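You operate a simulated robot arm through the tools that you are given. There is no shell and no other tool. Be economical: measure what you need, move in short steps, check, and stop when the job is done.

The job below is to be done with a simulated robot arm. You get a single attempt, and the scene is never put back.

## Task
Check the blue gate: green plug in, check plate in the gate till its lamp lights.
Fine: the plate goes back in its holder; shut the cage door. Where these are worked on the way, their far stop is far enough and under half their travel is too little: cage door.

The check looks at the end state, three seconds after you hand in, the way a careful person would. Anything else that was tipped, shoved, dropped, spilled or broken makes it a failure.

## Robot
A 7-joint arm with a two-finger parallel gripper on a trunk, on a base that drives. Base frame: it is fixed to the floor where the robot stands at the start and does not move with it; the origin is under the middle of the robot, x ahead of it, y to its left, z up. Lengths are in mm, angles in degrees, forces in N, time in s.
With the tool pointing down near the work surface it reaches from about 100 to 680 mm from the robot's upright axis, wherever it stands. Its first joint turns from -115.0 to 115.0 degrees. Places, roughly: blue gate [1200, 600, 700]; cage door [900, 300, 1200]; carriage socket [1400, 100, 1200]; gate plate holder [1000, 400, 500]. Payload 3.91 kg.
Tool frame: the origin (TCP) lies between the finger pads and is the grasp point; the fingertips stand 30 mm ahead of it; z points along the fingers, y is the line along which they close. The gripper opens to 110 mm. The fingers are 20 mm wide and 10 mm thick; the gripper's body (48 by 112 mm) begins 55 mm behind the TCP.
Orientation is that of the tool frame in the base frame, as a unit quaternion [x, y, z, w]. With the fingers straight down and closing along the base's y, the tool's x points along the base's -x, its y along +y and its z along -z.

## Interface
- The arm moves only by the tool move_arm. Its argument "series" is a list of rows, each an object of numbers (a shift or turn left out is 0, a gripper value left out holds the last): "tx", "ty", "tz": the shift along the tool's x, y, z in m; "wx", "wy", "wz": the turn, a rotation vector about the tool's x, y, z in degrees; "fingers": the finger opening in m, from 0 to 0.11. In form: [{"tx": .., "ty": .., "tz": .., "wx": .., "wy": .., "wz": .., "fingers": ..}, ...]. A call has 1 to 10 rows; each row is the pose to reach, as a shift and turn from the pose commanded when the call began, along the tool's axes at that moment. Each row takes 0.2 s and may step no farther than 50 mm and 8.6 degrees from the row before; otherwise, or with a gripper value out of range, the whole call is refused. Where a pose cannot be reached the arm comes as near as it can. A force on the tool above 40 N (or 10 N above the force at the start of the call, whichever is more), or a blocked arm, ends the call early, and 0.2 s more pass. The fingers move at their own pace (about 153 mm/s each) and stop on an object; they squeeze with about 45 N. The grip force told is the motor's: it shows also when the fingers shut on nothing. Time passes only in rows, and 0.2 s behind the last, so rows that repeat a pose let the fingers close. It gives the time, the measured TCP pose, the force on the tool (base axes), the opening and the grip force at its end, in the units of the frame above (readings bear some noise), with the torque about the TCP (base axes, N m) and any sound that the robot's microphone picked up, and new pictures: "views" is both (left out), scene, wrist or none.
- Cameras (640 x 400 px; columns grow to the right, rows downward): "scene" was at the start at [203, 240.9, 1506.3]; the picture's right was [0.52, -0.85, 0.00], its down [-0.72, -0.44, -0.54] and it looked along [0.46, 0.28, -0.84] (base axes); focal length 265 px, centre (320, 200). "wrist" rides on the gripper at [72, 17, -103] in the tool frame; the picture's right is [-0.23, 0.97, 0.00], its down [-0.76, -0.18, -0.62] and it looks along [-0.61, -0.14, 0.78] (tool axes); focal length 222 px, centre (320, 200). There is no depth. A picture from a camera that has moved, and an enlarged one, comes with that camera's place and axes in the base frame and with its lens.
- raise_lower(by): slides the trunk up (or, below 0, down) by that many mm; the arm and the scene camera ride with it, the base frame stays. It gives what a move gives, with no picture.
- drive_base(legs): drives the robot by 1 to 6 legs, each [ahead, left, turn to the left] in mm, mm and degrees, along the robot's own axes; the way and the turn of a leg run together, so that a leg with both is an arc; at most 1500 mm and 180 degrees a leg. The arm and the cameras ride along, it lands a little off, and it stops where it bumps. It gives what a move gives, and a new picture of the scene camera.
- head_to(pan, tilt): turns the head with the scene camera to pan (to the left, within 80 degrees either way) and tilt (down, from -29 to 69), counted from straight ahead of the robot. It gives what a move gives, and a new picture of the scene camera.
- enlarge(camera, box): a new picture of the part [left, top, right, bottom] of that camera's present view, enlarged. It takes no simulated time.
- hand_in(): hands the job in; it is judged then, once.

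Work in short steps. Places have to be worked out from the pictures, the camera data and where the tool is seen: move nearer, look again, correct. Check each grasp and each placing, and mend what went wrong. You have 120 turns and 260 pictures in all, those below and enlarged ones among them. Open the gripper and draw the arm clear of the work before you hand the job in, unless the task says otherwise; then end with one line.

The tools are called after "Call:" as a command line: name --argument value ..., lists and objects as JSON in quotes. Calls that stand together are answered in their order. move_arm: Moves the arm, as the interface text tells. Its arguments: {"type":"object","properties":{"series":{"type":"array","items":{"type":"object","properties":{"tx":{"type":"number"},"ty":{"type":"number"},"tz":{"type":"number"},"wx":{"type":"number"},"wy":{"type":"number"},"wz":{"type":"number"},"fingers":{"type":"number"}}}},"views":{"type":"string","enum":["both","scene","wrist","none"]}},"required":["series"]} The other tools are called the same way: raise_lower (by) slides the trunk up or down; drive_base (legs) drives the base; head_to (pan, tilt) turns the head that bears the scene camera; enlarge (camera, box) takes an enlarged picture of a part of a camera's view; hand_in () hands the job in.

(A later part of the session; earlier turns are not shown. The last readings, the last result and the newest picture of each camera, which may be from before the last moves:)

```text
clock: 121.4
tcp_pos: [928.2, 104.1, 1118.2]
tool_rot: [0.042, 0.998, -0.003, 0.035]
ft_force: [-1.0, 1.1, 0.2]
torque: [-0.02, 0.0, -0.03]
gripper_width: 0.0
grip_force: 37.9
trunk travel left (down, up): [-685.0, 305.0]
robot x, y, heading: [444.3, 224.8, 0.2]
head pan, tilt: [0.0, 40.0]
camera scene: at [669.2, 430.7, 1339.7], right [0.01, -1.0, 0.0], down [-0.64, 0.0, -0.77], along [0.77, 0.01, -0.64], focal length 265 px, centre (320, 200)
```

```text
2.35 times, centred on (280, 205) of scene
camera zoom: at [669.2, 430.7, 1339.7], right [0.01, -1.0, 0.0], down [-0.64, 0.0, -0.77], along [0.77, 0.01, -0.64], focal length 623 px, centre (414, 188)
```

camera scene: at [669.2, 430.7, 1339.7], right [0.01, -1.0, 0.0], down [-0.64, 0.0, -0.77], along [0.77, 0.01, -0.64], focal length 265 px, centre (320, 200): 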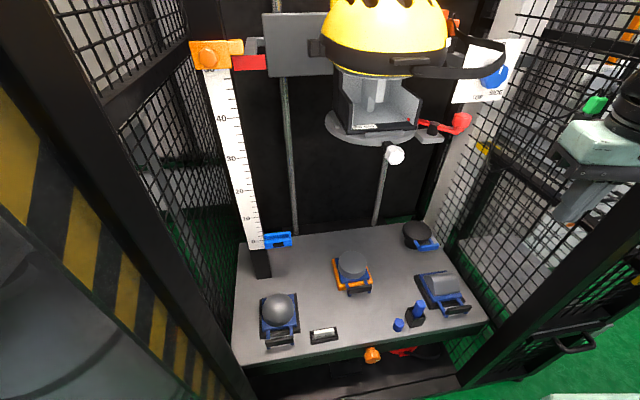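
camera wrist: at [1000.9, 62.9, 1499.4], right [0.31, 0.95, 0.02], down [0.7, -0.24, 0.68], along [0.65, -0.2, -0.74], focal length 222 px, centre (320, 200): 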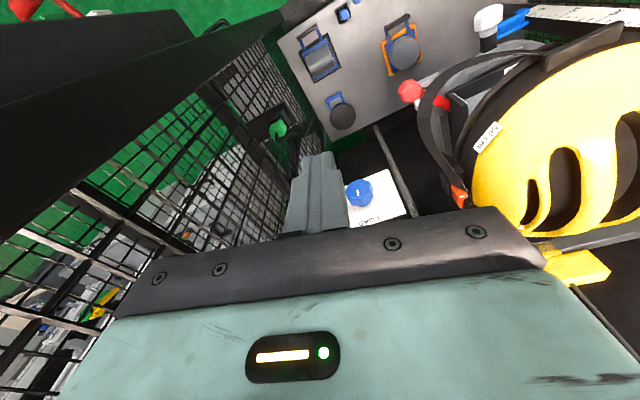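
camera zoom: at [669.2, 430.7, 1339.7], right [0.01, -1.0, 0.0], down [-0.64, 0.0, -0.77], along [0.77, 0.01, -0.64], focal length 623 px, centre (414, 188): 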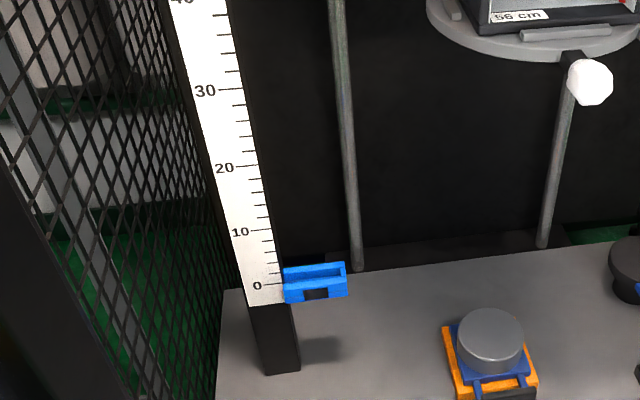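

Call:
enlarge --camera "scene" --box '[255, 220, 305, 255]'

Call:
enlarge --camera "scene" --box '[300, 315, 350, 350]'

Call:
enlarge --camera "scene" --box '[430, 0, 530, 110]'

Call:
enlarge --camera "scene" --box '[380, 270, 480, 340]'

```text
11.43 times, centred on (280, 238) of scene
camera zoom: at [669.2, 430.7, 1339.7], right [0.01, -1.0, 0.0], down [-0.64, 0.0, -0.77], along [0.77, 0.01, -0.64], focal length 3026 px, centre (777, -229)
```

zoom: 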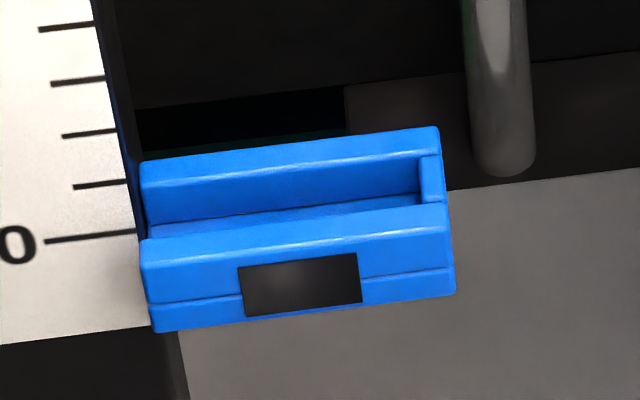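

```text
11.43 times, centred on (325, 332) of scene
camera zoom: at [669.2, 430.7, 1339.7], right [0.01, -1.0, 0.0], down [-0.64, 0.0, -0.77], along [0.77, 0.01, -0.64], focal length 3026 px, centre (263, -1314)
```

zoom: 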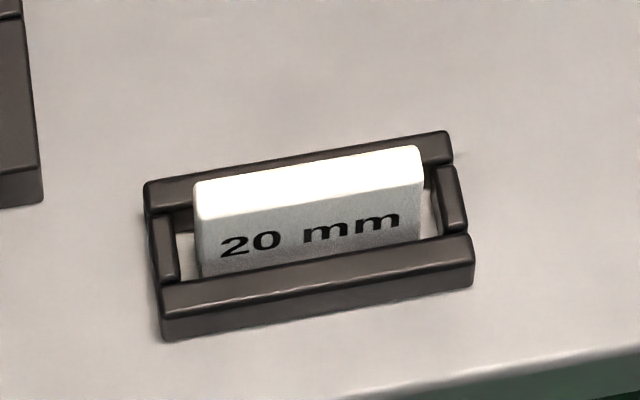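

```text
3.64 times, centred on (480, 55) of scene
camera zoom: at [669.2, 430.7, 1339.7], right [0.01, -1.0, 0.0], down [-0.64, 0.0, -0.77], along [0.77, 0.01, -0.64], focal length 963 px, centre (-262, 727)
```

zoom: 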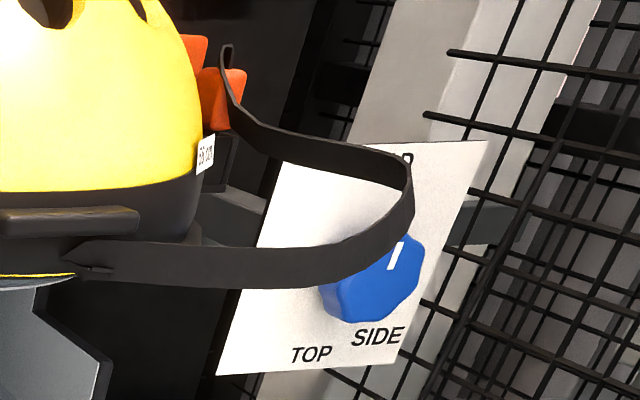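

```text
5.71 times, centred on (430, 305) of scene
camera zoom: at [669.2, 430.7, 1339.7], right [0.01, -1.0, 0.0], down [-0.64, 0.0, -0.77], along [0.77, 0.01, -0.64], focal length 1513 px, centre (-309, -400)
```

zoom: 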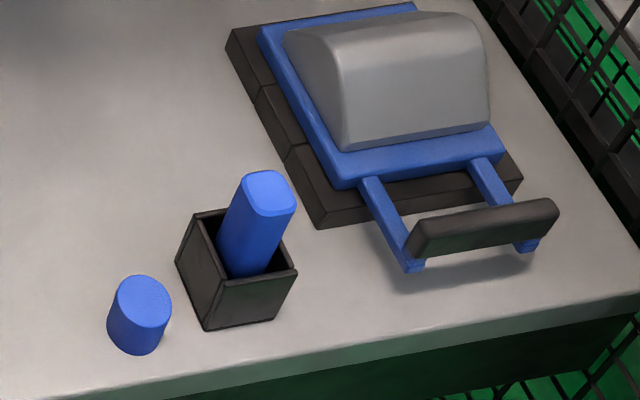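

I still must find the socket; I raise up, drive 80 mm closer and look straight down over the carriage's right side.

Call:
raise_lower --by 290

Call:
drive_base --legs '[[90, 0, 0]]'

Call:
move_arm --series '[{"tx": -0.04}, {"tx": -0.08}, {"tx": -0.12}, {"tx": -0.16}, {"tx": -0.2, "ty": -0.01}, {"tx": -0.24, "ty": -0.02}, {"tx": -0.28, "ty": -0.03}]' --views "both"

```text
clock: 124.3
tcp_pos: [928.0, 104.8, 1409.9]
tool_rot: [0.042, 0.998, -0.004, 0.035]
ft_force: [0.4, -0.3, 0.6]
torque: [-0.03, 0.03, 0.02]
gripper_width: 0.1
grip_force: 37.8
trunk travel left (down, up): [-975.0, 15.0]
robot x, y, heading: [441.4, 226.1, 0.4]
head pan, tilt: [0.0, 40.0]
```

```text
clock: 125.4
tcp_pos: [1017.4, 105.7, 1409.2]
tool_rot: [0.044, 0.998, -0.003, 0.036]
ft_force: [-0.7, 0.2, 0.0]
torque: [-0.01, -0.01, 0.01]
gripper_width: 0.1
grip_force: 37.5
trunk travel left (down, up): [-975.0, 15.0]
robot x, y, heading: [532.9, 223.5, 0.6]
head pan, tilt: [0.0, 40.0]
camera scene: at [758.6, 431.2, 1629.7], right [0.01, -1.0, 0.0], down [-0.64, 0.0, -0.77], along [0.77, 0.0, -0.64], focal length 265 px, centre (320, 200)
```

scene: 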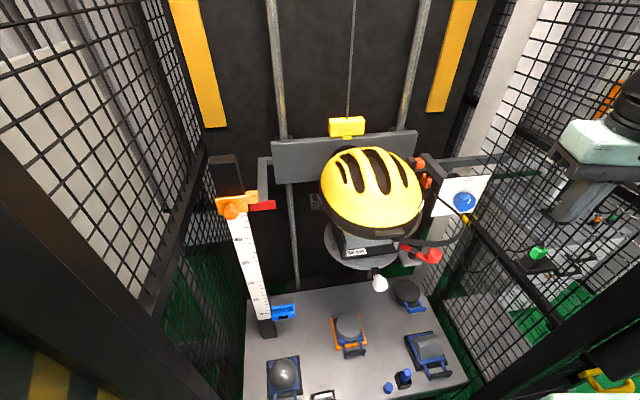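

```text
clock: 127.0
tcp_pos: [1175.1, 42.2, 1464.2]
tool_rot: [0.043, 0.998, -0.002, 0.035]
ft_force: [-0.2, 0.7, -0.1]
torque: [0.02, 0.0, 0.04]
gripper_width: 0.3
grip_force: 37.4
out of reach, approached as far as the arm can: row 4, 5, 6, 7
trunk travel left (down, up): [-975.0, 15.0]
robot x, y, heading: [533.7, 224.0, 0.4]
head pan, tilt: [0.0, 40.0]
camera scene: at [759.1, 431.3, 1629.6], right [0.01, -1.0, 0.0], down [-0.64, 0.0, -0.77], along [0.77, 0.0, -0.64], focal length 265 px, centre (320, 200)
camera wrist: at [1096.5, 65.9, 1559.5], right [0.31, 0.95, 0.01], down [0.7, -0.24, 0.68], along [0.65, -0.2, -0.74], focal length 222 px, centre (320, 200)
```

scene: 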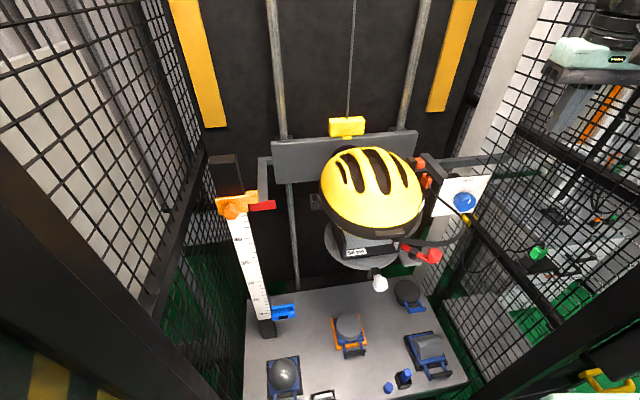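
wrist: 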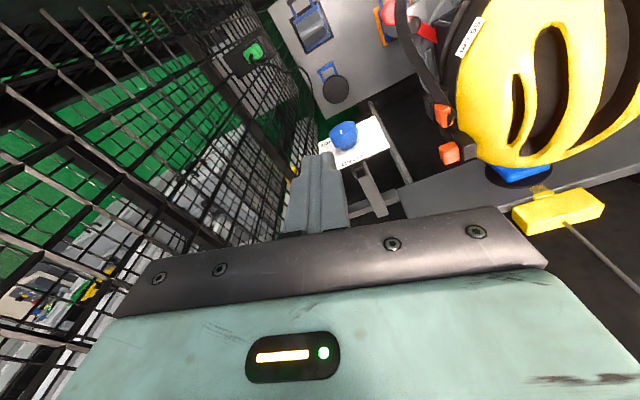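

Excellent overhead view. I zoom around the orange parts and behind the dial board.

Call:
enlarge --camera "wrist" --box '[310, 80, 490, 220]'

Call:
enlarge --camera "wrist" --box '[415, 85, 475, 175]'

Call:
enlarge --camera "scene" --box '[390, 140, 510, 220]'

```text
2.86 times, centred on (400, 150) of wrist
camera zoom: at [1096.5, 65.9, 1559.5], right [0.31, 0.95, 0.01], down [0.7, -0.24, 0.68], along [0.65, -0.2, -0.74], focal length 635 px, centre (91, 343)
```

zoom: 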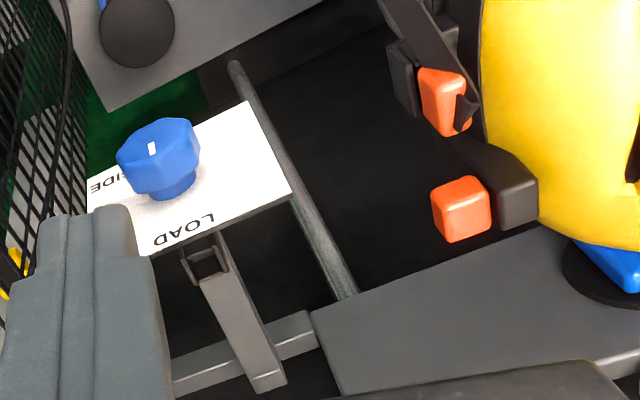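

```text
4.44 times, centred on (445, 130) of wrist
camera zoom: at [1096.5, 65.9, 1559.5], right [0.31, 0.95, 0.01], down [0.7, -0.24, 0.68], along [0.65, -0.2, -0.74], focal length 987 px, centre (-236, 511)
```

zoom: 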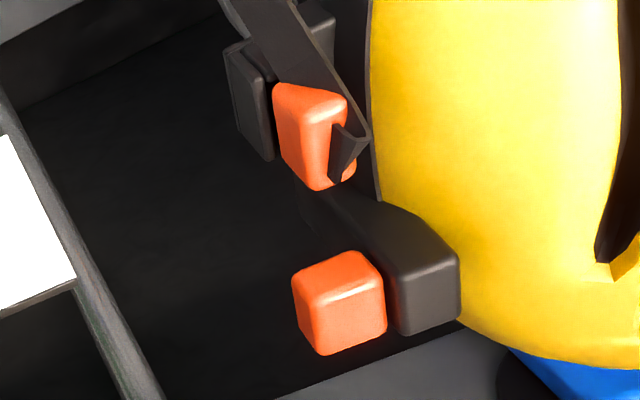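

```text
5.00 times, centred on (450, 180) of scene
camera zoom: at [759.1, 431.3, 1629.6], right [0.01, -1.0, 0.0], down [-0.64, 0.0, -0.77], along [0.77, 0.0, -0.64], focal length 1324 px, centre (-330, 300)
```

zoom: 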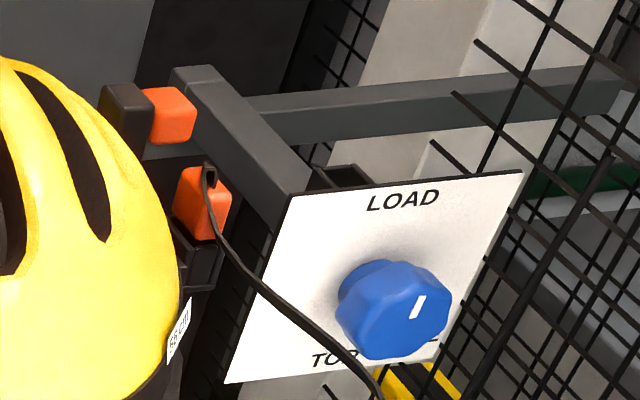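

Found it: a black open pot on the bracket arm right behind the LOAD board, opening at about (1358,66,1212). Next I turn the gripper 90° (closing along x) above the green plug and look.

Call:
move_arm --series '[{"tx": 0.01, "tz": 0.02, "wz": 8.5}, {"tx": 0.02, "tz": 0.04, "wz": 17}, {"tx": 0.03, "tz": 0.06, "wz": 25.5}, {"tx": 0.035, "tz": 0.08, "wz": 34}, {"tx": 0.035, "tz": 0.1, "wz": 42.5}, {"tx": 0.035, "tz": 0.12, "wz": 51}, {"tx": 0.035, "tz": 0.14, "wz": 59.5}, {"tx": 0.035, "tz": 0.16, "wz": 68}, {"tx": 0.035, "tz": 0.17, "wz": 76.5}, {"tx": 0.035, "tz": 0.17, "wz": 85}]' --views "both"

```text
clock: 129.2
tcp_pos: [1105.9, 34.4, 1332.0]
tool_rot: [0.707, 0.706, 0.021, 0.028]
ft_force: [-0.2, 0.5, -0.2]
torque: [0.03, -0.04, 0.01]
gripper_width: 0.0
grip_force: 37.8
out of reach, approached as far as the arm can: row 4, 5, 6, 7, 8, 9, 10
trunk travel left (down, up): [-975.0, 15.0]
robot x, y, heading: [530.0, 227.1, 0.4]
head pan, tilt: [0.0, 40.0]
camera scene: at [759.0, 431.2, 1629.6], right [0.01, -1.0, 0.0], down [-0.64, 0.0, -0.77], along [0.77, 0.0, -0.64], focal length 265 px, centre (320, 200)
camera wrist: at [1114.6, 107.5, 1434.9], right [0.97, -0.23, 0.07], down [-0.22, -0.76, 0.62], along [-0.09, -0.61, -0.78], focal length 222 px, centre (320, 200)
```

scene: 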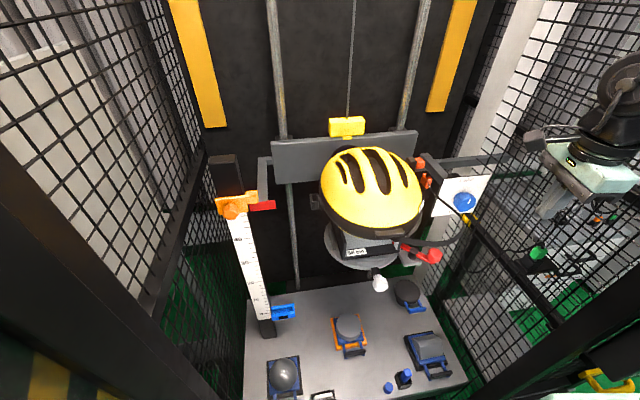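
wrist: 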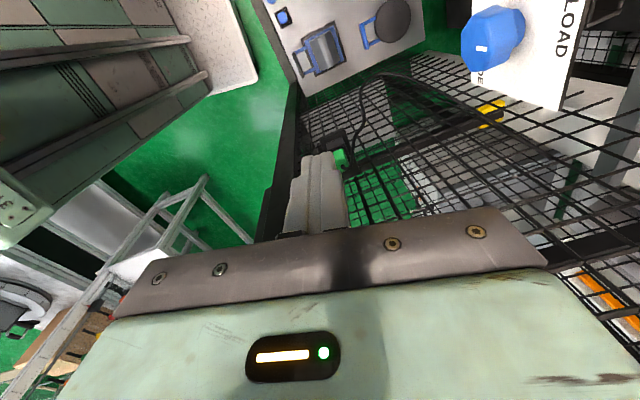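

Plug is at about (1133,-44,1168). I level the tool, open the fingers and hover above it.

Call:
move_arm --series '[{"tx": -0.026, "ty": 0.007, "tz": 0.01, "wx": 2, "fingers": 0.07}, {"tx": -0.052, "ty": 0.015, "tz": 0.02, "wx": 4}, {"tx": -0.078, "ty": 0.022, "tz": 0.03, "wx": 4}]' --views "both"

Call:
enlarge --camera "wrist" --box '[260, 100, 400, 230]'

```text
clock: 130.0
tcp_pos: [1097.0, -43.0, 1335.6]
tool_rot: [0.707, 0.707, -0.003, 0.003]
ft_force: [0.2, 0.0, -1.5]
torque: [0.0, 0.01, 0.02]
gripper_width: 70.0
grip_force: 0.2
out of reach, approached as far as the arm can: row 1, 2, 3
trunk travel left (down, up): [-975.0, 15.0]
robot x, y, heading: [530.0, 226.8, 0.3]
head pan, tilt: [0.0, 40.0]
camera scene: at [759.0, 431.2, 1629.6], right [0.01, -1.0, 0.0], down [-0.64, 0.0, -0.77], along [0.77, 0.0, -0.64], focal length 265 px, centre (320, 200)
camera wrist: at [1112.2, 31.4, 1437.5], right [0.97, -0.23, 0.0], down [-0.18, -0.76, 0.63], along [-0.14, -0.61, -0.78], focal length 222 px, centre (320, 200)
```

scene: 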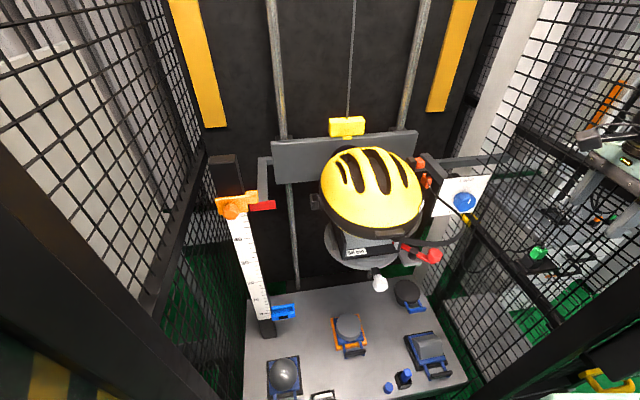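
wrist: 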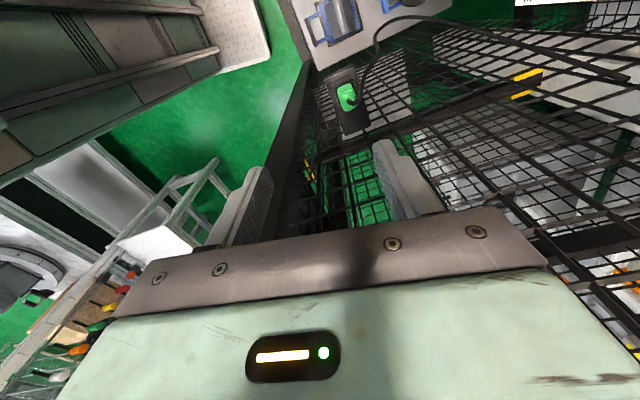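

```text
3.08 times, centred on (330, 165) of wrist
camera zoom: at [1112.2, 31.4, 1437.5], right [0.97, -0.23, 0.0], down [-0.18, -0.76, 0.63], along [-0.14, -0.61, -0.78], focal length 684 px, centre (289, 308)
```

zoom: 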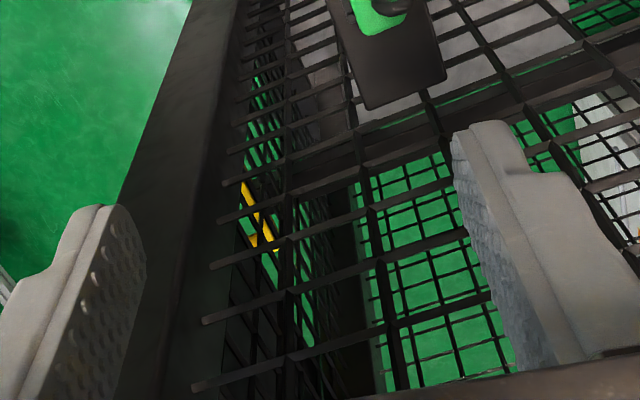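

Plug refined to (1130,-39,1168). I go down 80 and forward to be just above it.

Call:
move_arm --series '[{"tx": 0.002, "ty": 0.01, "tz": 0.03}, {"tx": 0.004, "ty": 0.022, "tz": 0.06}, {"tx": 0.004, "ty": 0.033, "tz": 0.085}]' --views "both"

Call:
enlarge --camera "scene" --box '[500, 150, 640, 290]'

```text
clock: 130.8
tcp_pos: [1074.7, -35.6, 1311.5]
tool_rot: [0.707, 0.707, -0.003, 0.005]
ft_force: [0.6, 0.2, 0.4]
torque: [-0.02, 0.01, 0.02]
gripper_width: 69.9
grip_force: 0.2
out of reach, approached as far as the arm can: row 1, 2, 3
trunk travel left (down, up): [-975.0, 15.0]
robot x, y, heading: [531.8, 224.4, 0.5]
head pan, tilt: [0.0, 40.0]
camera scene: at [759.1, 431.2, 1629.6], right [0.01, -1.0, 0.0], down [-0.64, 0.0, -0.77], along [0.77, 0.0, -0.64], focal length 265 px, centre (320, 200)
camera wrist: at [1090.7, 37.8, 1412.9], right [0.97, -0.23, 0.0], down [-0.18, -0.76, 0.63], along [-0.14, -0.61, -0.78], focal length 222 px, centre (320, 200)
```

scene: 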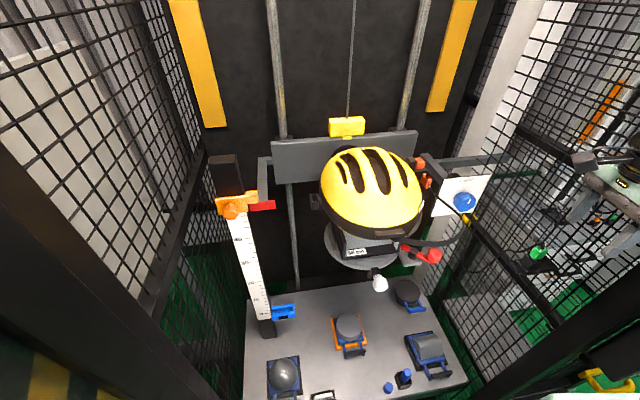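
wrist: 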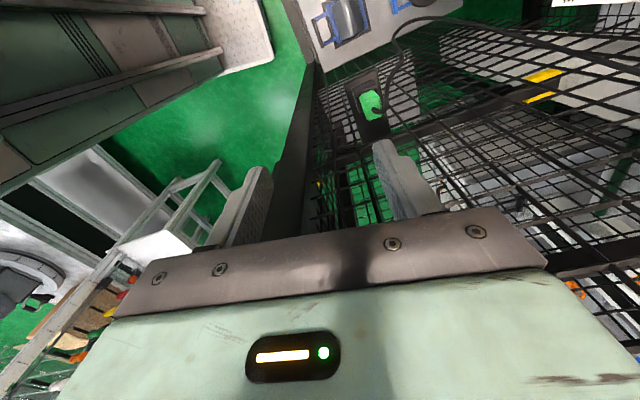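

```text
2.86 times, centred on (570, 220) of scene
camera zoom: at [759.1, 431.2, 1629.6], right [0.01, -1.0, 0.0], down [-0.64, 0.0, -0.77], along [0.77, 0.0, -0.64], focal length 756 px, centre (-394, 143)
```

zoom: 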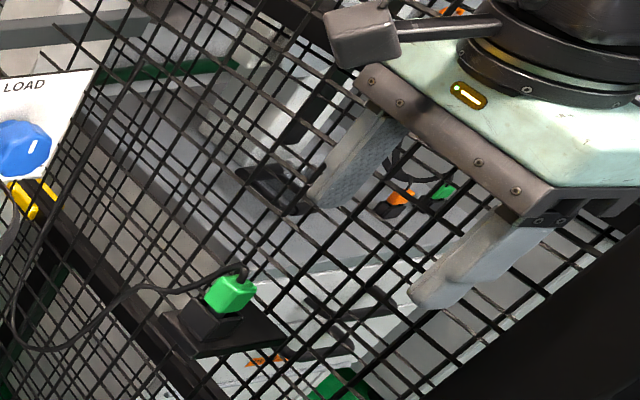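

The arm seems caught at a joint limit. I back up and lower first, then re-extend at lower height.

Call:
move_arm --series '[{"tx": 0.03, "ty": -0.02, "tz": 0.01}, {"tx": 0.06, "ty": -0.04, "tz": 0.03}, {"tx": 0.06, "ty": -0.05, "tz": 0.07}, {"tx": 0.06, "ty": -0.06, "tz": 0.11}, {"tx": 0.06, "ty": -0.06, "tz": 0.11}]' --views "scene"

```text
clock: 132.0
tcp_pos: [1010.4, 15.2, 1262.3]
tool_rot: [0.707, 0.707, -0.004, 0.003]
ft_force: [0.6, -0.7, -0.5]
torque: [-0.02, -0.01, 0.0]
gripper_width: 69.8
grip_force: 0.1
out of reach, approached as far as the arm can: row 3, 4, 5
trunk travel left (down, up): [-975.0, 15.0]
robot x, y, heading: [531.1, 228.4, 0.2]
head pan, tilt: [0.0, 40.0]
camera scene: at [759.0, 431.2, 1629.6], right [0.01, -1.0, 0.0], down [-0.64, 0.0, -0.77], along [0.77, 0.0, -0.64], focal length 265 px, centre (320, 200)
```

scene: 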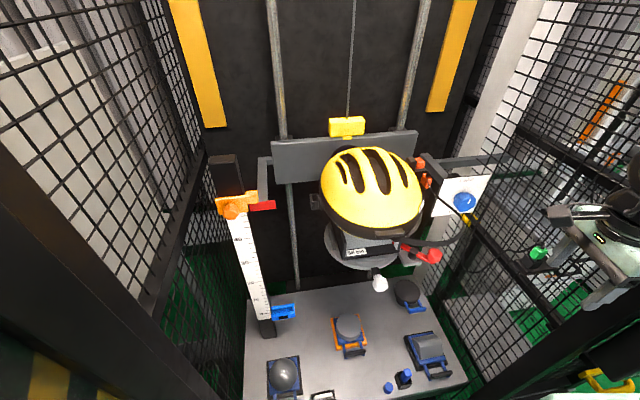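

Call:
head_to --pan -60 --tilt 30

```text
clock: 133.3
tcp_pos: [1011.9, 14.7, 1262.2]
tool_rot: [0.707, 0.707, -0.003, 0.004]
ft_force: [0.1, -0.2, 0.2]
torque: [0.03, 0.0, 0.03]
gripper_width: 70.1
grip_force: 0.2
trunk travel left (down, up): [-975.0, 15.0]
robot x, y, heading: [529.2, 224.8, 0.5]
head pan, tilt: [-60.0, 30.0]
camera scene: at [719.8, 352.6, 1645.0], right [-0.86, -0.51, 0.0], down [-0.25, 0.43, -0.87], along [0.44, -0.75, -0.5], focal length 265 px, centre (320, 200)
```

scene: 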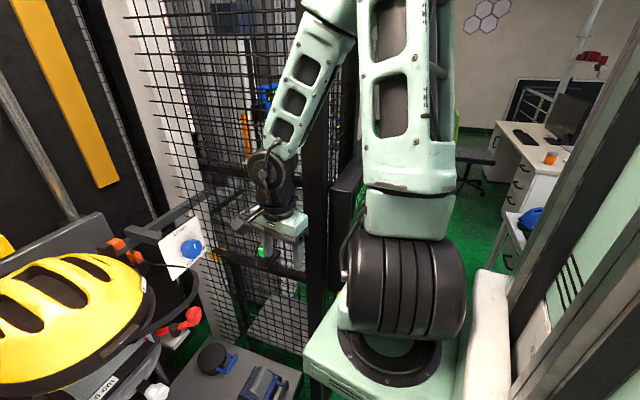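

The posture shows the arm is folded too close to its shoulder, so I back the base up 150 mm and then re-extend to the plug.

Call:
drive_base --legs '[[-160, 0, 0]]'

Call:
move_arm --series '[{"ty": 0.04}, {"ty": 0.08}, {"ty": 0.12}, {"ty": 0.16}, {"ty": 0.2, "tx": -0.015}, {"ty": 0.24, "tx": -0.03}, {"ty": 0.265, "tx": -0.045}]' --views "both"

```text
clock: 134.7
tcp_pos: [853.9, 12.2, 1260.7]
tool_rot: [0.708, 0.707, -0.003, 0.003]
ft_force: [0.8, -0.8, 0.6]
torque: [0.01, 0.01, 0.01]
gripper_width: 70.2
grip_force: 0.0
trunk travel left (down, up): [-975.0, 15.0]
robot x, y, heading: [373.7, 223.7, 0.2]
head pan, tilt: [-60.0, 30.0]
camera scene: at [562.1, 351.5, 1644.9], right [-0.86, -0.5, 0.0], down [-0.25, 0.43, -0.87], along [0.44, -0.75, -0.5], focal length 265 px, centre (320, 200)
```

scene: 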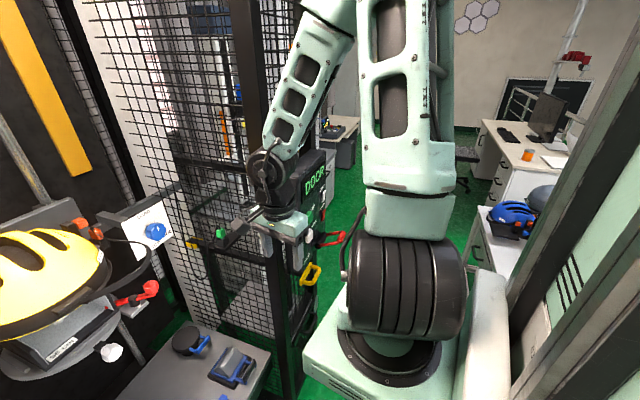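

```text
clock: 136.3
tcp_pos: [955.1, -13.9, 1357.5]
tool_rot: [0.707, 0.707, -0.003, 0.004]
ft_force: [0.4, 0.4, 1.3]
torque: [0.01, -0.03, -0.01]
gripper_width: 70.3
grip_force: 0.0
out of reach, approached as far as the arm can: row 1, 2, 3, 4, 5, 6, 7
trunk travel left (down, up): [-975.0, 15.0]
robot x, y, heading: [374.2, 224.0, 0.2]
head pan, tilt: [-60.0, 30.0]
camera scene: at [561.7, 351.5, 1645.0], right [-0.86, -0.5, 0.0], down [-0.25, 0.43, -0.87], along [0.44, -0.75, -0.5], focal length 265 px, centre (320, 200)
camera wrist: at [971.5, 60.0, 1458.7], right [0.97, -0.23, 0.0], down [-0.18, -0.76, 0.63], along [-0.14, -0.61, -0.78], focal length 222 px, centre (320, 200)
```

scene: 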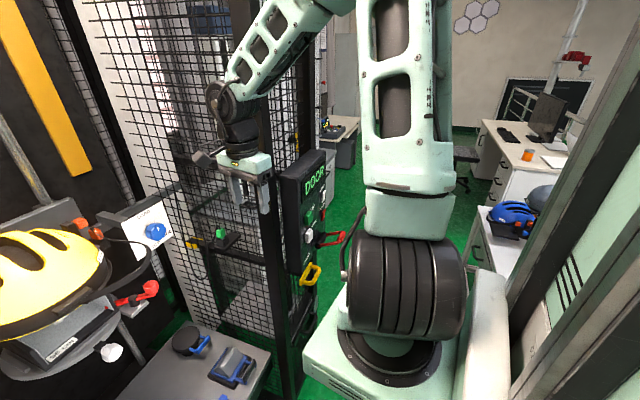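
wrist: 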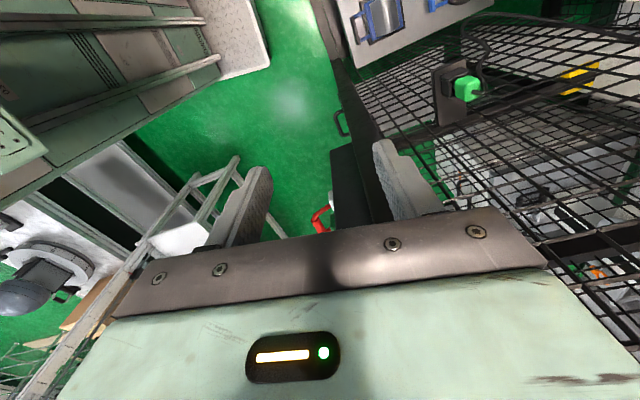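

The shoulder won't lean with a straight-down tool at this height. I'll instead hold the plug with the tool pitched 45° forward-down (fingers closing along y). First I undo the 90° yaw.

Call:
move_arm --series '[{"wz": -8.5}, {"wz": -17}, {"wz": -25.5}, {"wz": -34}, {"wz": -42.5}, {"wz": -51}, {"wz": -59.5}, {"wz": -68}, {"wz": -76.5}, {"wz": -85}]' --views "none"

Call:
move_arm --series '[{"wy": -8, "wz": -4, "tz": 0.01}, {"wy": -16, "wz": -5, "tz": 0.02}, {"wy": -24, "wz": -5, "tz": 0.03}, {"wy": -32, "wz": -5, "tz": 0.04}, {"wy": -40, "wz": -5, "tz": 0.05}, {"wy": -45, "wz": -5, "tz": 0.06}]' --views "both"

```text
clock: 138.5
tcp_pos: [952.1, -13.9, 1354.1]
tool_rot: [0.045, 0.999, -0.006, 0.0]
ft_force: [-0.8, -0.2, -0.3]
torque: [0.01, -0.02, 0.02]
gripper_width: 70.1
grip_force: 0.0
trunk travel left (down, up): [-975.0, 15.0]
robot x, y, heading: [375.5, 225.2, 0.3]
head pan, tilt: [-60.0, 30.0]
```

```text
refused: row 1 steps farther than a row can; nothing moved
```

Call:
move_arm --series '[{"wy": -7.5, "tz": 0.01}, {"wy": -15, "tz": 0.02}, {"wy": -22.5, "tz": 0.03}, {"wy": -30, "tz": 0.04}, {"wy": -37.5, "tz": 0.05}, {"wy": -45, "tz": 0.06}]' --views "both"

```text
clock: 139.9
tcp_pos: [958.2, -72.5, 1313.8]
tool_rot: [0.04, 0.923, -0.02, 0.382]
ft_force: [-0.9, 0.8, -0.2]
torque: [-0.03, 0.02, 0.0]
gripper_width: 69.8
grip_force: 0.0
out of reach, approached as far as the arm can: row 5, 6
trunk travel left (down, up): [-975.0, 15.0]
robot x, y, heading: [372.0, 224.6, 0.0]
head pan, tilt: [-60.0, 30.0]
camera scene: at [560.8, 352.0, 1645.1], right [-0.86, -0.5, 0.0], down [-0.25, 0.43, -0.87], along [0.44, -0.75, -0.5], focal length 265 px, centre (320, 200)
camera wrist: at [835.3, -45.3, 1334.7], right [0.24, 0.96, 0.15], down [0.08, -0.18, 0.98], along [0.97, -0.23, -0.12], focal length 222 px, centre (320, 200)
```

scene: 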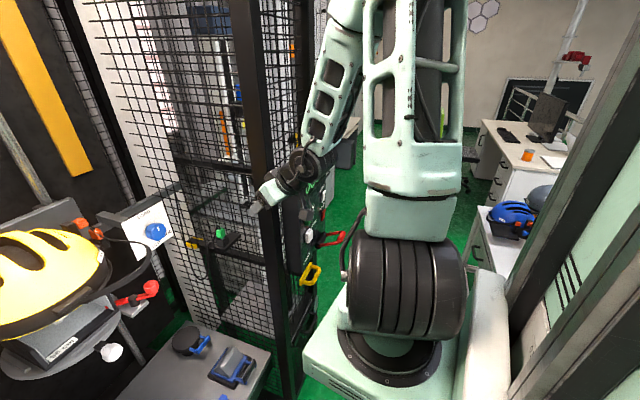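
wrist: 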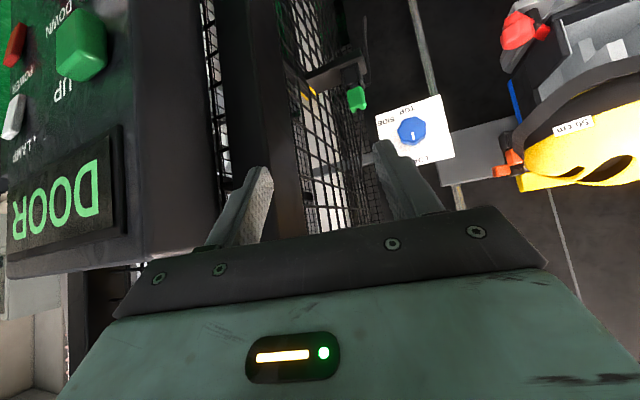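

The gripper is near the right post; I move it left, forward and into the cage mouth with this pitched attitude to test reach.

Call:
move_arm --series '[{"tx": 0, "ty": 0.04, "tz": 0}, {"tx": -0.013, "ty": 0.06, "tz": 0.021}, {"tx": -0.026, "ty": 0.071, "tz": 0.042}, {"tx": -0.038, "ty": 0.071, "tz": 0.063}, {"tx": -0.051, "ty": 0.071, "tz": 0.085}]' --views "both"

```text
clock: 141.1
tcp_pos: [989.7, -38.4, 1341.0]
tool_rot: [0.04, 0.923, -0.02, 0.382]
ft_force: [-0.6, 0.1, -0.8]
torque: [-0.03, -0.02, -0.01]
gripper_width: 70.0
grip_force: 0.1
out of reach, approached as far as the arm can: row 1, 2, 3, 4, 5
trunk travel left (down, up): [-975.0, 15.0]
robot x, y, heading: [375.3, 227.1, 0.5]
head pan, tilt: [-60.0, 30.0]
camera scene: at [561.7, 351.7, 1645.0], right [-0.86, -0.5, 0.0], down [-0.25, 0.43, -0.87], along [0.44, -0.75, -0.5], focal length 265 px, centre (320, 200)
camera wrist: at [866.1, -11.1, 1362.7], right [0.24, 0.96, 0.16], down [0.08, -0.18, 0.98], along [0.97, -0.23, -0.12], focal length 222 px, centre (320, 200)
```

scene: 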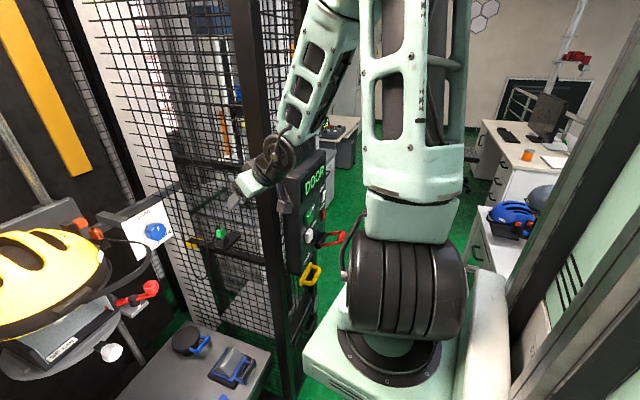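
wrist: 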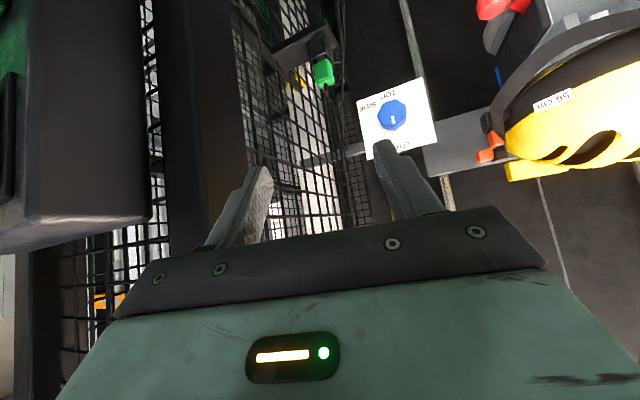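

The shoulder is in a singular pose (its hinge axis points the wrong way). I swing the hand left so the arm leans, then bring it forward.

Call:
move_arm --series '[{"tx": 0.008, "ty": 0.045, "tz": 0.003}, {"tx": 0.016, "ty": 0.09, "tz": 0.007}, {"tx": 0.024, "ty": 0.135, "tz": 0.01}, {"tx": 0.032, "ty": 0.18, "tz": 0.014}, {"tx": 0.045, "ty": 0.22, "tz": 0.02}, {"tx": 0.057, "ty": 0.25, "tz": 0.025}]' --views "none"

Call:
move_arm --series '[{"tx": -0.02, "tz": 0.03}, {"tx": -0.04, "tz": 0.06}, {"tx": -0.05, "tz": 0.09}, {"tx": -0.05, "tz": 0.12}]' --views "scene"

```text
clock: 142.5
tcp_pos: [990.1, 27.7, 1365.0]
tool_rot: [0.037, 0.923, -0.019, 0.382]
ft_force: [1.1, -0.1, 0.5]
torque: [0.0, -0.01, 0.0]
gripper_width: 69.9
grip_force: 0.1
out of reach, approached as far as the arm can: row 1, 2, 3, 4, 5, 6
trunk travel left (down, up): [-975.0, 15.0]
robot x, y, heading: [376.2, 227.9, 0.3]
head pan, tilt: [-60.0, 30.0]
```

```text
clock: 143.5
tcp_pos: [1027.0, 18.8, 1390.6]
tool_rot: [0.04, 0.923, -0.021, 0.382]
ft_force: [-0.5, -0.3, 0.0]
torque: [0.01, 0.02, -0.02]
gripper_width: 69.9
grip_force: 0.1
out of reach, approached as far as the arm can: row 1, 2, 3, 4
trunk travel left (down, up): [-975.0, 15.0]
robot x, y, heading: [374.7, 225.7, 0.2]
head pan, tilt: [-60.0, 30.0]
camera scene: at [561.7, 351.4, 1645.0], right [-0.86, -0.5, 0.0], down [-0.25, 0.43, -0.87], along [0.44, -0.75, -0.5], focal length 265 px, centre (320, 200)
```

scene: 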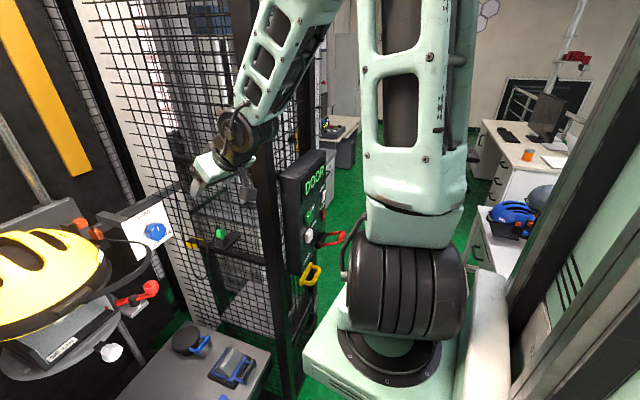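

Still stuck in this branch. I pitch the tool fully forward (a known good branch) while drawing back and down, then extend again.

Call:
move_arm --series '[{"wy": -7.5, "tz": -0.02}, {"wy": -15, "tz": -0.04}, {"wy": -22.5, "tz": -0.06, "tx": 0.01}, {"wy": -30, "tz": -0.07, "tx": 0.03, "ty": 0.02}, {"wy": -37.5, "tz": -0.07, "tx": 0.05, "ty": 0.05}, {"wy": -45, "tz": -0.07, "tx": 0.08, "ty": 0.08}, {"wy": -45, "tz": -0.07, "tx": 0.11, "ty": 0.11}, {"wy": -45, "tz": -0.07, "tx": 0.14, "ty": 0.14}]' --views "scene"

```text
clock: 145.3
tcp_pos: [1040.8, 6.4, 1517.4]
tool_rot: [0.025, 0.706, -0.033, 0.707]
ft_force: [0.7, 0.0, 0.4]
torque: [0.02, -0.02, 0.02]
gripper_width: 70.0
grip_force: 0.0
out of reach, approached as far as the arm can: row 2, 3, 4, 5, 6, 7, 8
trunk travel left (down, up): [-975.0, 15.0]
robot x, y, heading: [374.0, 224.3, 0.1]
head pan, tilt: [-60.0, 30.0]
camera scene: at [561.7, 351.5, 1645.0], right [-0.86, -0.5, 0.0], down [-0.25, 0.43, -0.87], along [0.44, -0.75, -0.5], focal length 265 px, centre (320, 200)
```

scene: 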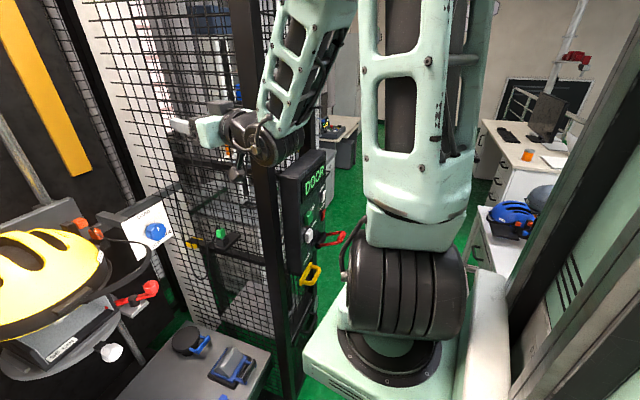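

Call:
move_arm --series '[{"tx": 0.04, "tz": -0.02}, {"tx": 0.08, "tz": -0.04}, {"tx": 0.12, "tz": -0.06}, {"tx": 0.16, "tz": -0.08}, {"tx": 0.2, "tz": -0.1}, {"tx": 0.24, "tz": -0.12}]' --views "scene"

```text
clock: 146.8
tcp_pos: [1011.3, -68.1, 1475.3]
tool_rot: [0.001, 0.703, -0.016, 0.711]
ft_force: [-9.2, 21.7, -3.5]
torque: [0.3, 0.17, 0.1]
gripper_width: 59.7
grip_force: 0.2
out of reach, approached as far as the arm can: row 1, 2, 3, 4, 5, 6
trunk travel left (down, up): [-975.0, 15.0]
robot x, y, heading: [371.5, 224.5, 0.2]
head pan, tilt: [-60.0, 30.0]
stopped in row 6: the force on the tool passed its limit at 79 N (the readings are from after the stop); the commanded pose is now the measured one
camera scene: at [561.2, 354.9, 1644.6], right [-0.86, -0.5, 0.0], down [-0.25, 0.43, -0.87], along [0.44, -0.75, -0.5], focal length 265 px, centre (320, 200)
```

scene: 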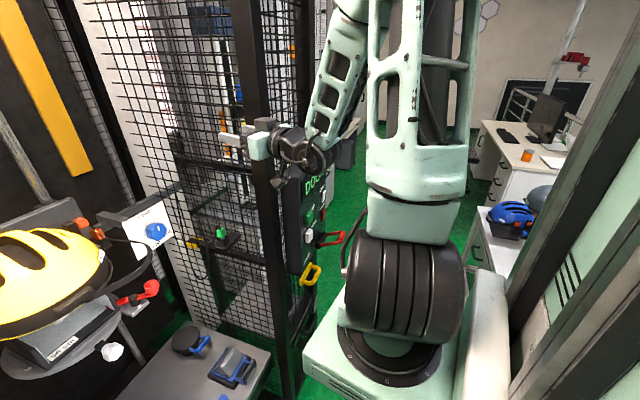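

The fingers brushed the right side frame. I shift the base left, then back out into free space to sort out the arm posture.

Call:
drive_base --legs '[[0, 50, 0], [-280, -60, 0]]'

Call:
move_arm --series '[{"ty": 0.04, "tx": 0.02}, {"ty": 0.08, "tx": 0.04}, {"ty": 0.12, "tx": 0.07}, {"ty": 0.16, "tx": 0.1}, {"ty": 0.2, "tx": 0.13}, {"ty": 0.24, "tx": 0.17}, {"ty": 0.28, "tx": 0.2}, {"ty": 0.31, "tx": 0.24}]' --views "scene"

```text
clock: 149.3
tcp_pos: [730.3, -88.4, 1477.2]
tool_rot: [0.006, 0.702, -0.021, 0.712]
ft_force: [1.0, -0.3, -0.1]
torque: [0.02, -0.02, -0.02]
gripper_width: 70.1
grip_force: 0.2
trunk travel left (down, up): [-975.0, 15.0]
robot x, y, heading: [92.5, 216.8, -0.2]
head pan, tilt: [-60.0, 30.0]
camera scene: at [282.1, 339.9, 1645.0], right [-0.87, -0.5, 0.0], down [-0.25, 0.43, -0.87], along [0.43, -0.75, -0.5], focal length 265 px, centre (320, 200)
```

scene: 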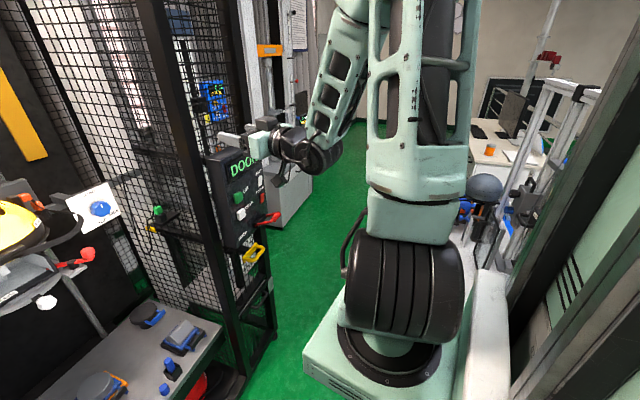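

```text
refused: row 6 steps farther than a row can; nothing moved
```

Call:
move_arm --series '[{"ty": 0.045}, {"ty": 0.09}, {"ty": 0.135}, {"ty": 0.18}, {"ty": 0.225}, {"ty": 0.27}, {"ty": 0.315}, {"ty": 0.36}, {"ty": 0.405}, {"ty": 0.45}]' --views "scene"

```text
clock: 151.5
tcp_pos: [763.4, 17.7, 1522.9]
tool_rot: [0.004, 0.703, -0.02, 0.711]
ft_force: [0.1, 0.5, -0.2]
torque: [0.01, -0.01, 0.0]
gripper_width: 69.8
grip_force: 0.0
out of reach, approached as far as the arm can: row 1, 2, 3, 4, 5, 6, 7, 8, 9, 10
trunk travel left (down, up): [-975.0, 15.0]
robot x, y, heading: [93.6, 212.6, -0.0]
head pan, tilt: [-60.0, 30.0]
camera scene: at [281.9, 339.8, 1645.0], right [-0.87, -0.5, 0.0], down [-0.25, 0.43, -0.87], along [0.43, -0.75, -0.5], focal length 265 px, centre (320, 200)
```

scene: 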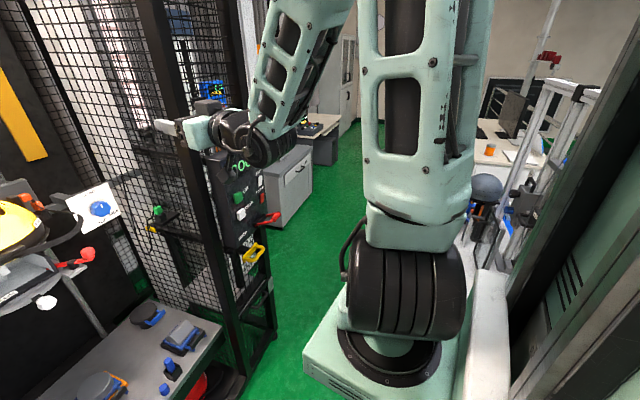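

Joint 1 seems to sit at its +115° stop with the arm leaning backward. I move the hand left-and-back so the shoulder leans the other way and joint 1 can unwind.

Call:
move_arm --series '[{"ty": 0.035, "tz": -0.02}, {"ty": 0.07, "tz": -0.04}, {"ty": 0.105, "tz": -0.06}, {"ty": 0.14, "tz": -0.08}, {"ty": 0.175, "tz": -0.1}, {"ty": 0.21, "tz": -0.12}, {"ty": 0.245, "tz": -0.14}, {"ty": 0.28, "tz": -0.16}, {"ty": 0.315, "tz": -0.18}]' --views "scene"

```text
clock: 152.7
tcp_pos: [744.6, 152.0, 1524.4]
tool_rot: [0.156, 0.738, 0.114, 0.647]
ft_force: [1.0, -0.6, -0.1]
torque: [0.02, -0.04, 0.03]
gripper_width: 70.1
grip_force: 0.1
out of reach, approached as far as the arm can: row 1, 2, 3, 4, 5
trunk travel left (down, up): [-975.0, 15.0]
robot x, y, heading: [92.0, 216.1, -0.1]
head pan, tilt: [-60.0, 30.0]
stopped in row 5: the arm was blocked; the commanded pose is now the measured one
camera scene: at [259.0, 340.3, 1618.8], right [-0.97, -0.26, 0.0], down [-0.19, 0.71, -0.68], along [0.17, -0.65, -0.74], focal length 265 px, centre (320, 200)
```

scene: 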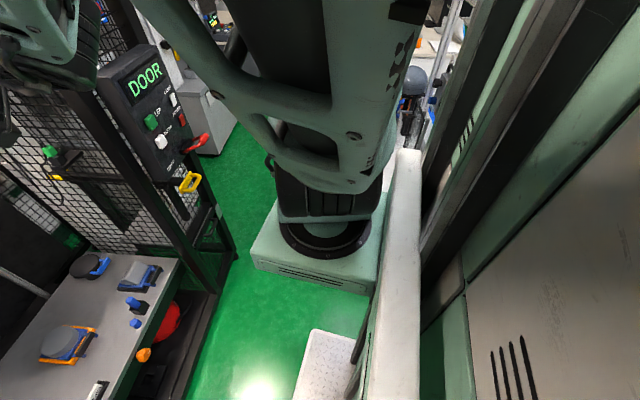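

The arm flipped over and leaned against the head, which was pushed. I turn the head to the left out of the way, and move the hand forward.

Call:
head_to --pan 30 --tilt 30

Call:
move_arm --series '[{"tz": 0.02, "tx": 0.02}, {"tz": 0.04, "tx": 0.05}, {"tz": 0.06, "tx": 0.08}, {"tz": 0.08, "tx": 0.11}]' --views "scene"

```text
clock: 154.3
tcp_pos: [741.4, 155.0, 1525.6]
tool_rot: [0.152, 0.739, 0.115, 0.647]
ft_force: [0.5, 0.2, 0.1]
torque: [0.0, 0.0, 0.01]
gripper_width: 70.0
grip_force: 0.1
trunk travel left (down, up): [-975.0, 15.0]
robot x, y, heading: [93.4, 215.9, -0.4]
head pan, tilt: [30.0, 30.0]
camera scene: at [257.3, 341.9, 1618.3], right [-0.97, -0.26, 0.0], down [-0.19, 0.72, -0.67], along [0.17, -0.65, -0.74], focal length 265 px, centre (320, 200)
```

scene: 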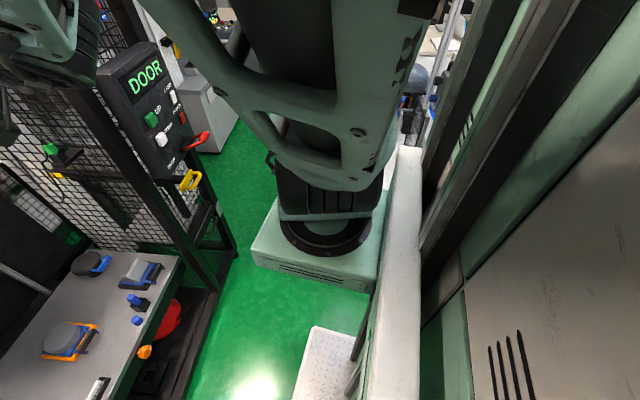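

```text
clock: 155.3
tcp_pos: [806.9, 197.1, 1414.5]
tool_rot: [0.145, 0.738, 0.111, 0.65]
ft_force: [0.6, 0.0, 1.1]
torque: [-0.03, 0.04, 0.01]
gripper_width: 69.7
grip_force: 0.1
trunk travel left (down, up): [-975.0, 15.0]
robot x, y, heading: [90.9, 213.8, -0.6]
head pan, tilt: [30.0, 30.0]
camera scene: at [314.5, 462.9, 1644.9], right [0.5, -0.87, 0.0], down [-0.44, -0.25, -0.86], along [0.75, 0.43, -0.5], focal length 265 px, centre (320, 200)
```

scene: 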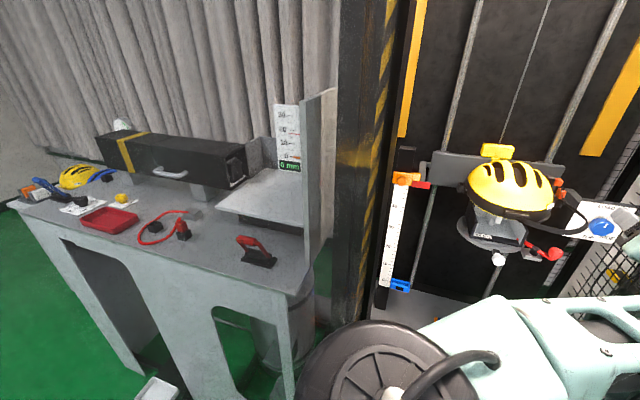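

The arm is freed and follows commands exactly again. I level the roll, then pitch the tool 40° down.

Call:
move_arm --series '[{"wz": -7}, {"wz": -14}, {"wz": -21}]' --views "none"

Call:
move_arm --series '[{"wy": 7.5, "tx": 0.02}, {"wy": 15, "tx": 0.04}, {"wy": 22.5, "tx": 0.06}, {"wy": 30, "tx": 0.08}, {"wy": 37.5, "tx": 0.1}]' --views "none"

Call:
head_to --pan -15 --tilt 30

```text
clock: 156.1
tcp_pos: [808.6, 197.0, 1413.9]
tool_rot: [0.009, 0.752, -0.012, 0.659]
ft_force: [-1.2, 0.4, -0.7]
torque: [0.0, 0.0, 0.02]
gripper_width: 70.1
grip_force: 0.1
trunk travel left (down, up): [-975.0, 15.0]
robot x, y, heading: [89.5, 212.0, -0.1]
head pan, tilt: [30.0, 30.0]
```

```text
clock: 157.3
tcp_pos: [796.2, 198.0, 1314.0]
tool_rot: [0.012, 0.924, -0.008, 0.382]
ft_force: [0.6, -0.4, -0.6]
torque: [0.01, -0.02, 0.01]
gripper_width: 70.0
grip_force: 0.2
trunk travel left (down, up): [-975.0, 15.0]
robot x, y, heading: [93.1, 213.5, -0.1]
head pan, tilt: [30.0, 30.0]
```

```text
clock: 158.4
tcp_pos: [795.5, 198.3, 1315.8]
tool_rot: [0.012, 0.924, -0.007, 0.383]
ft_force: [1.3, 0.4, 0.3]
torque: [-0.02, 0.01, -0.02]
gripper_width: 70.1
grip_force: 0.0
trunk travel left (down, up): [-975.0, 15.0]
robot x, y, heading: [95.5, 216.4, -0.3]
head pan, tilt: [-15.0, 30.0]
camera scene: at [324.4, 394.6, 1645.0], right [-0.26, -0.97, 0.0], down [-0.48, 0.13, -0.87], along [0.84, -0.23, -0.5], focal length 265 px, centre (320, 200)
```

scene: 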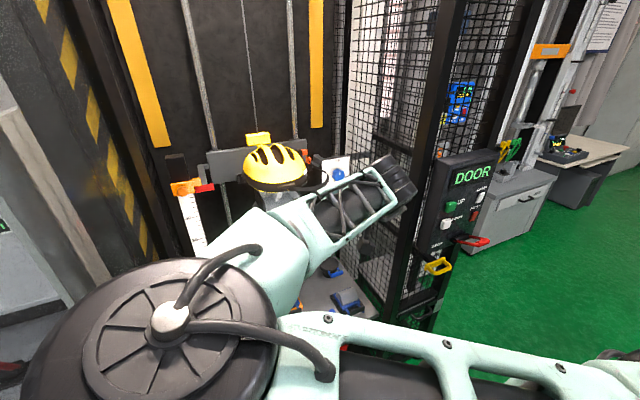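

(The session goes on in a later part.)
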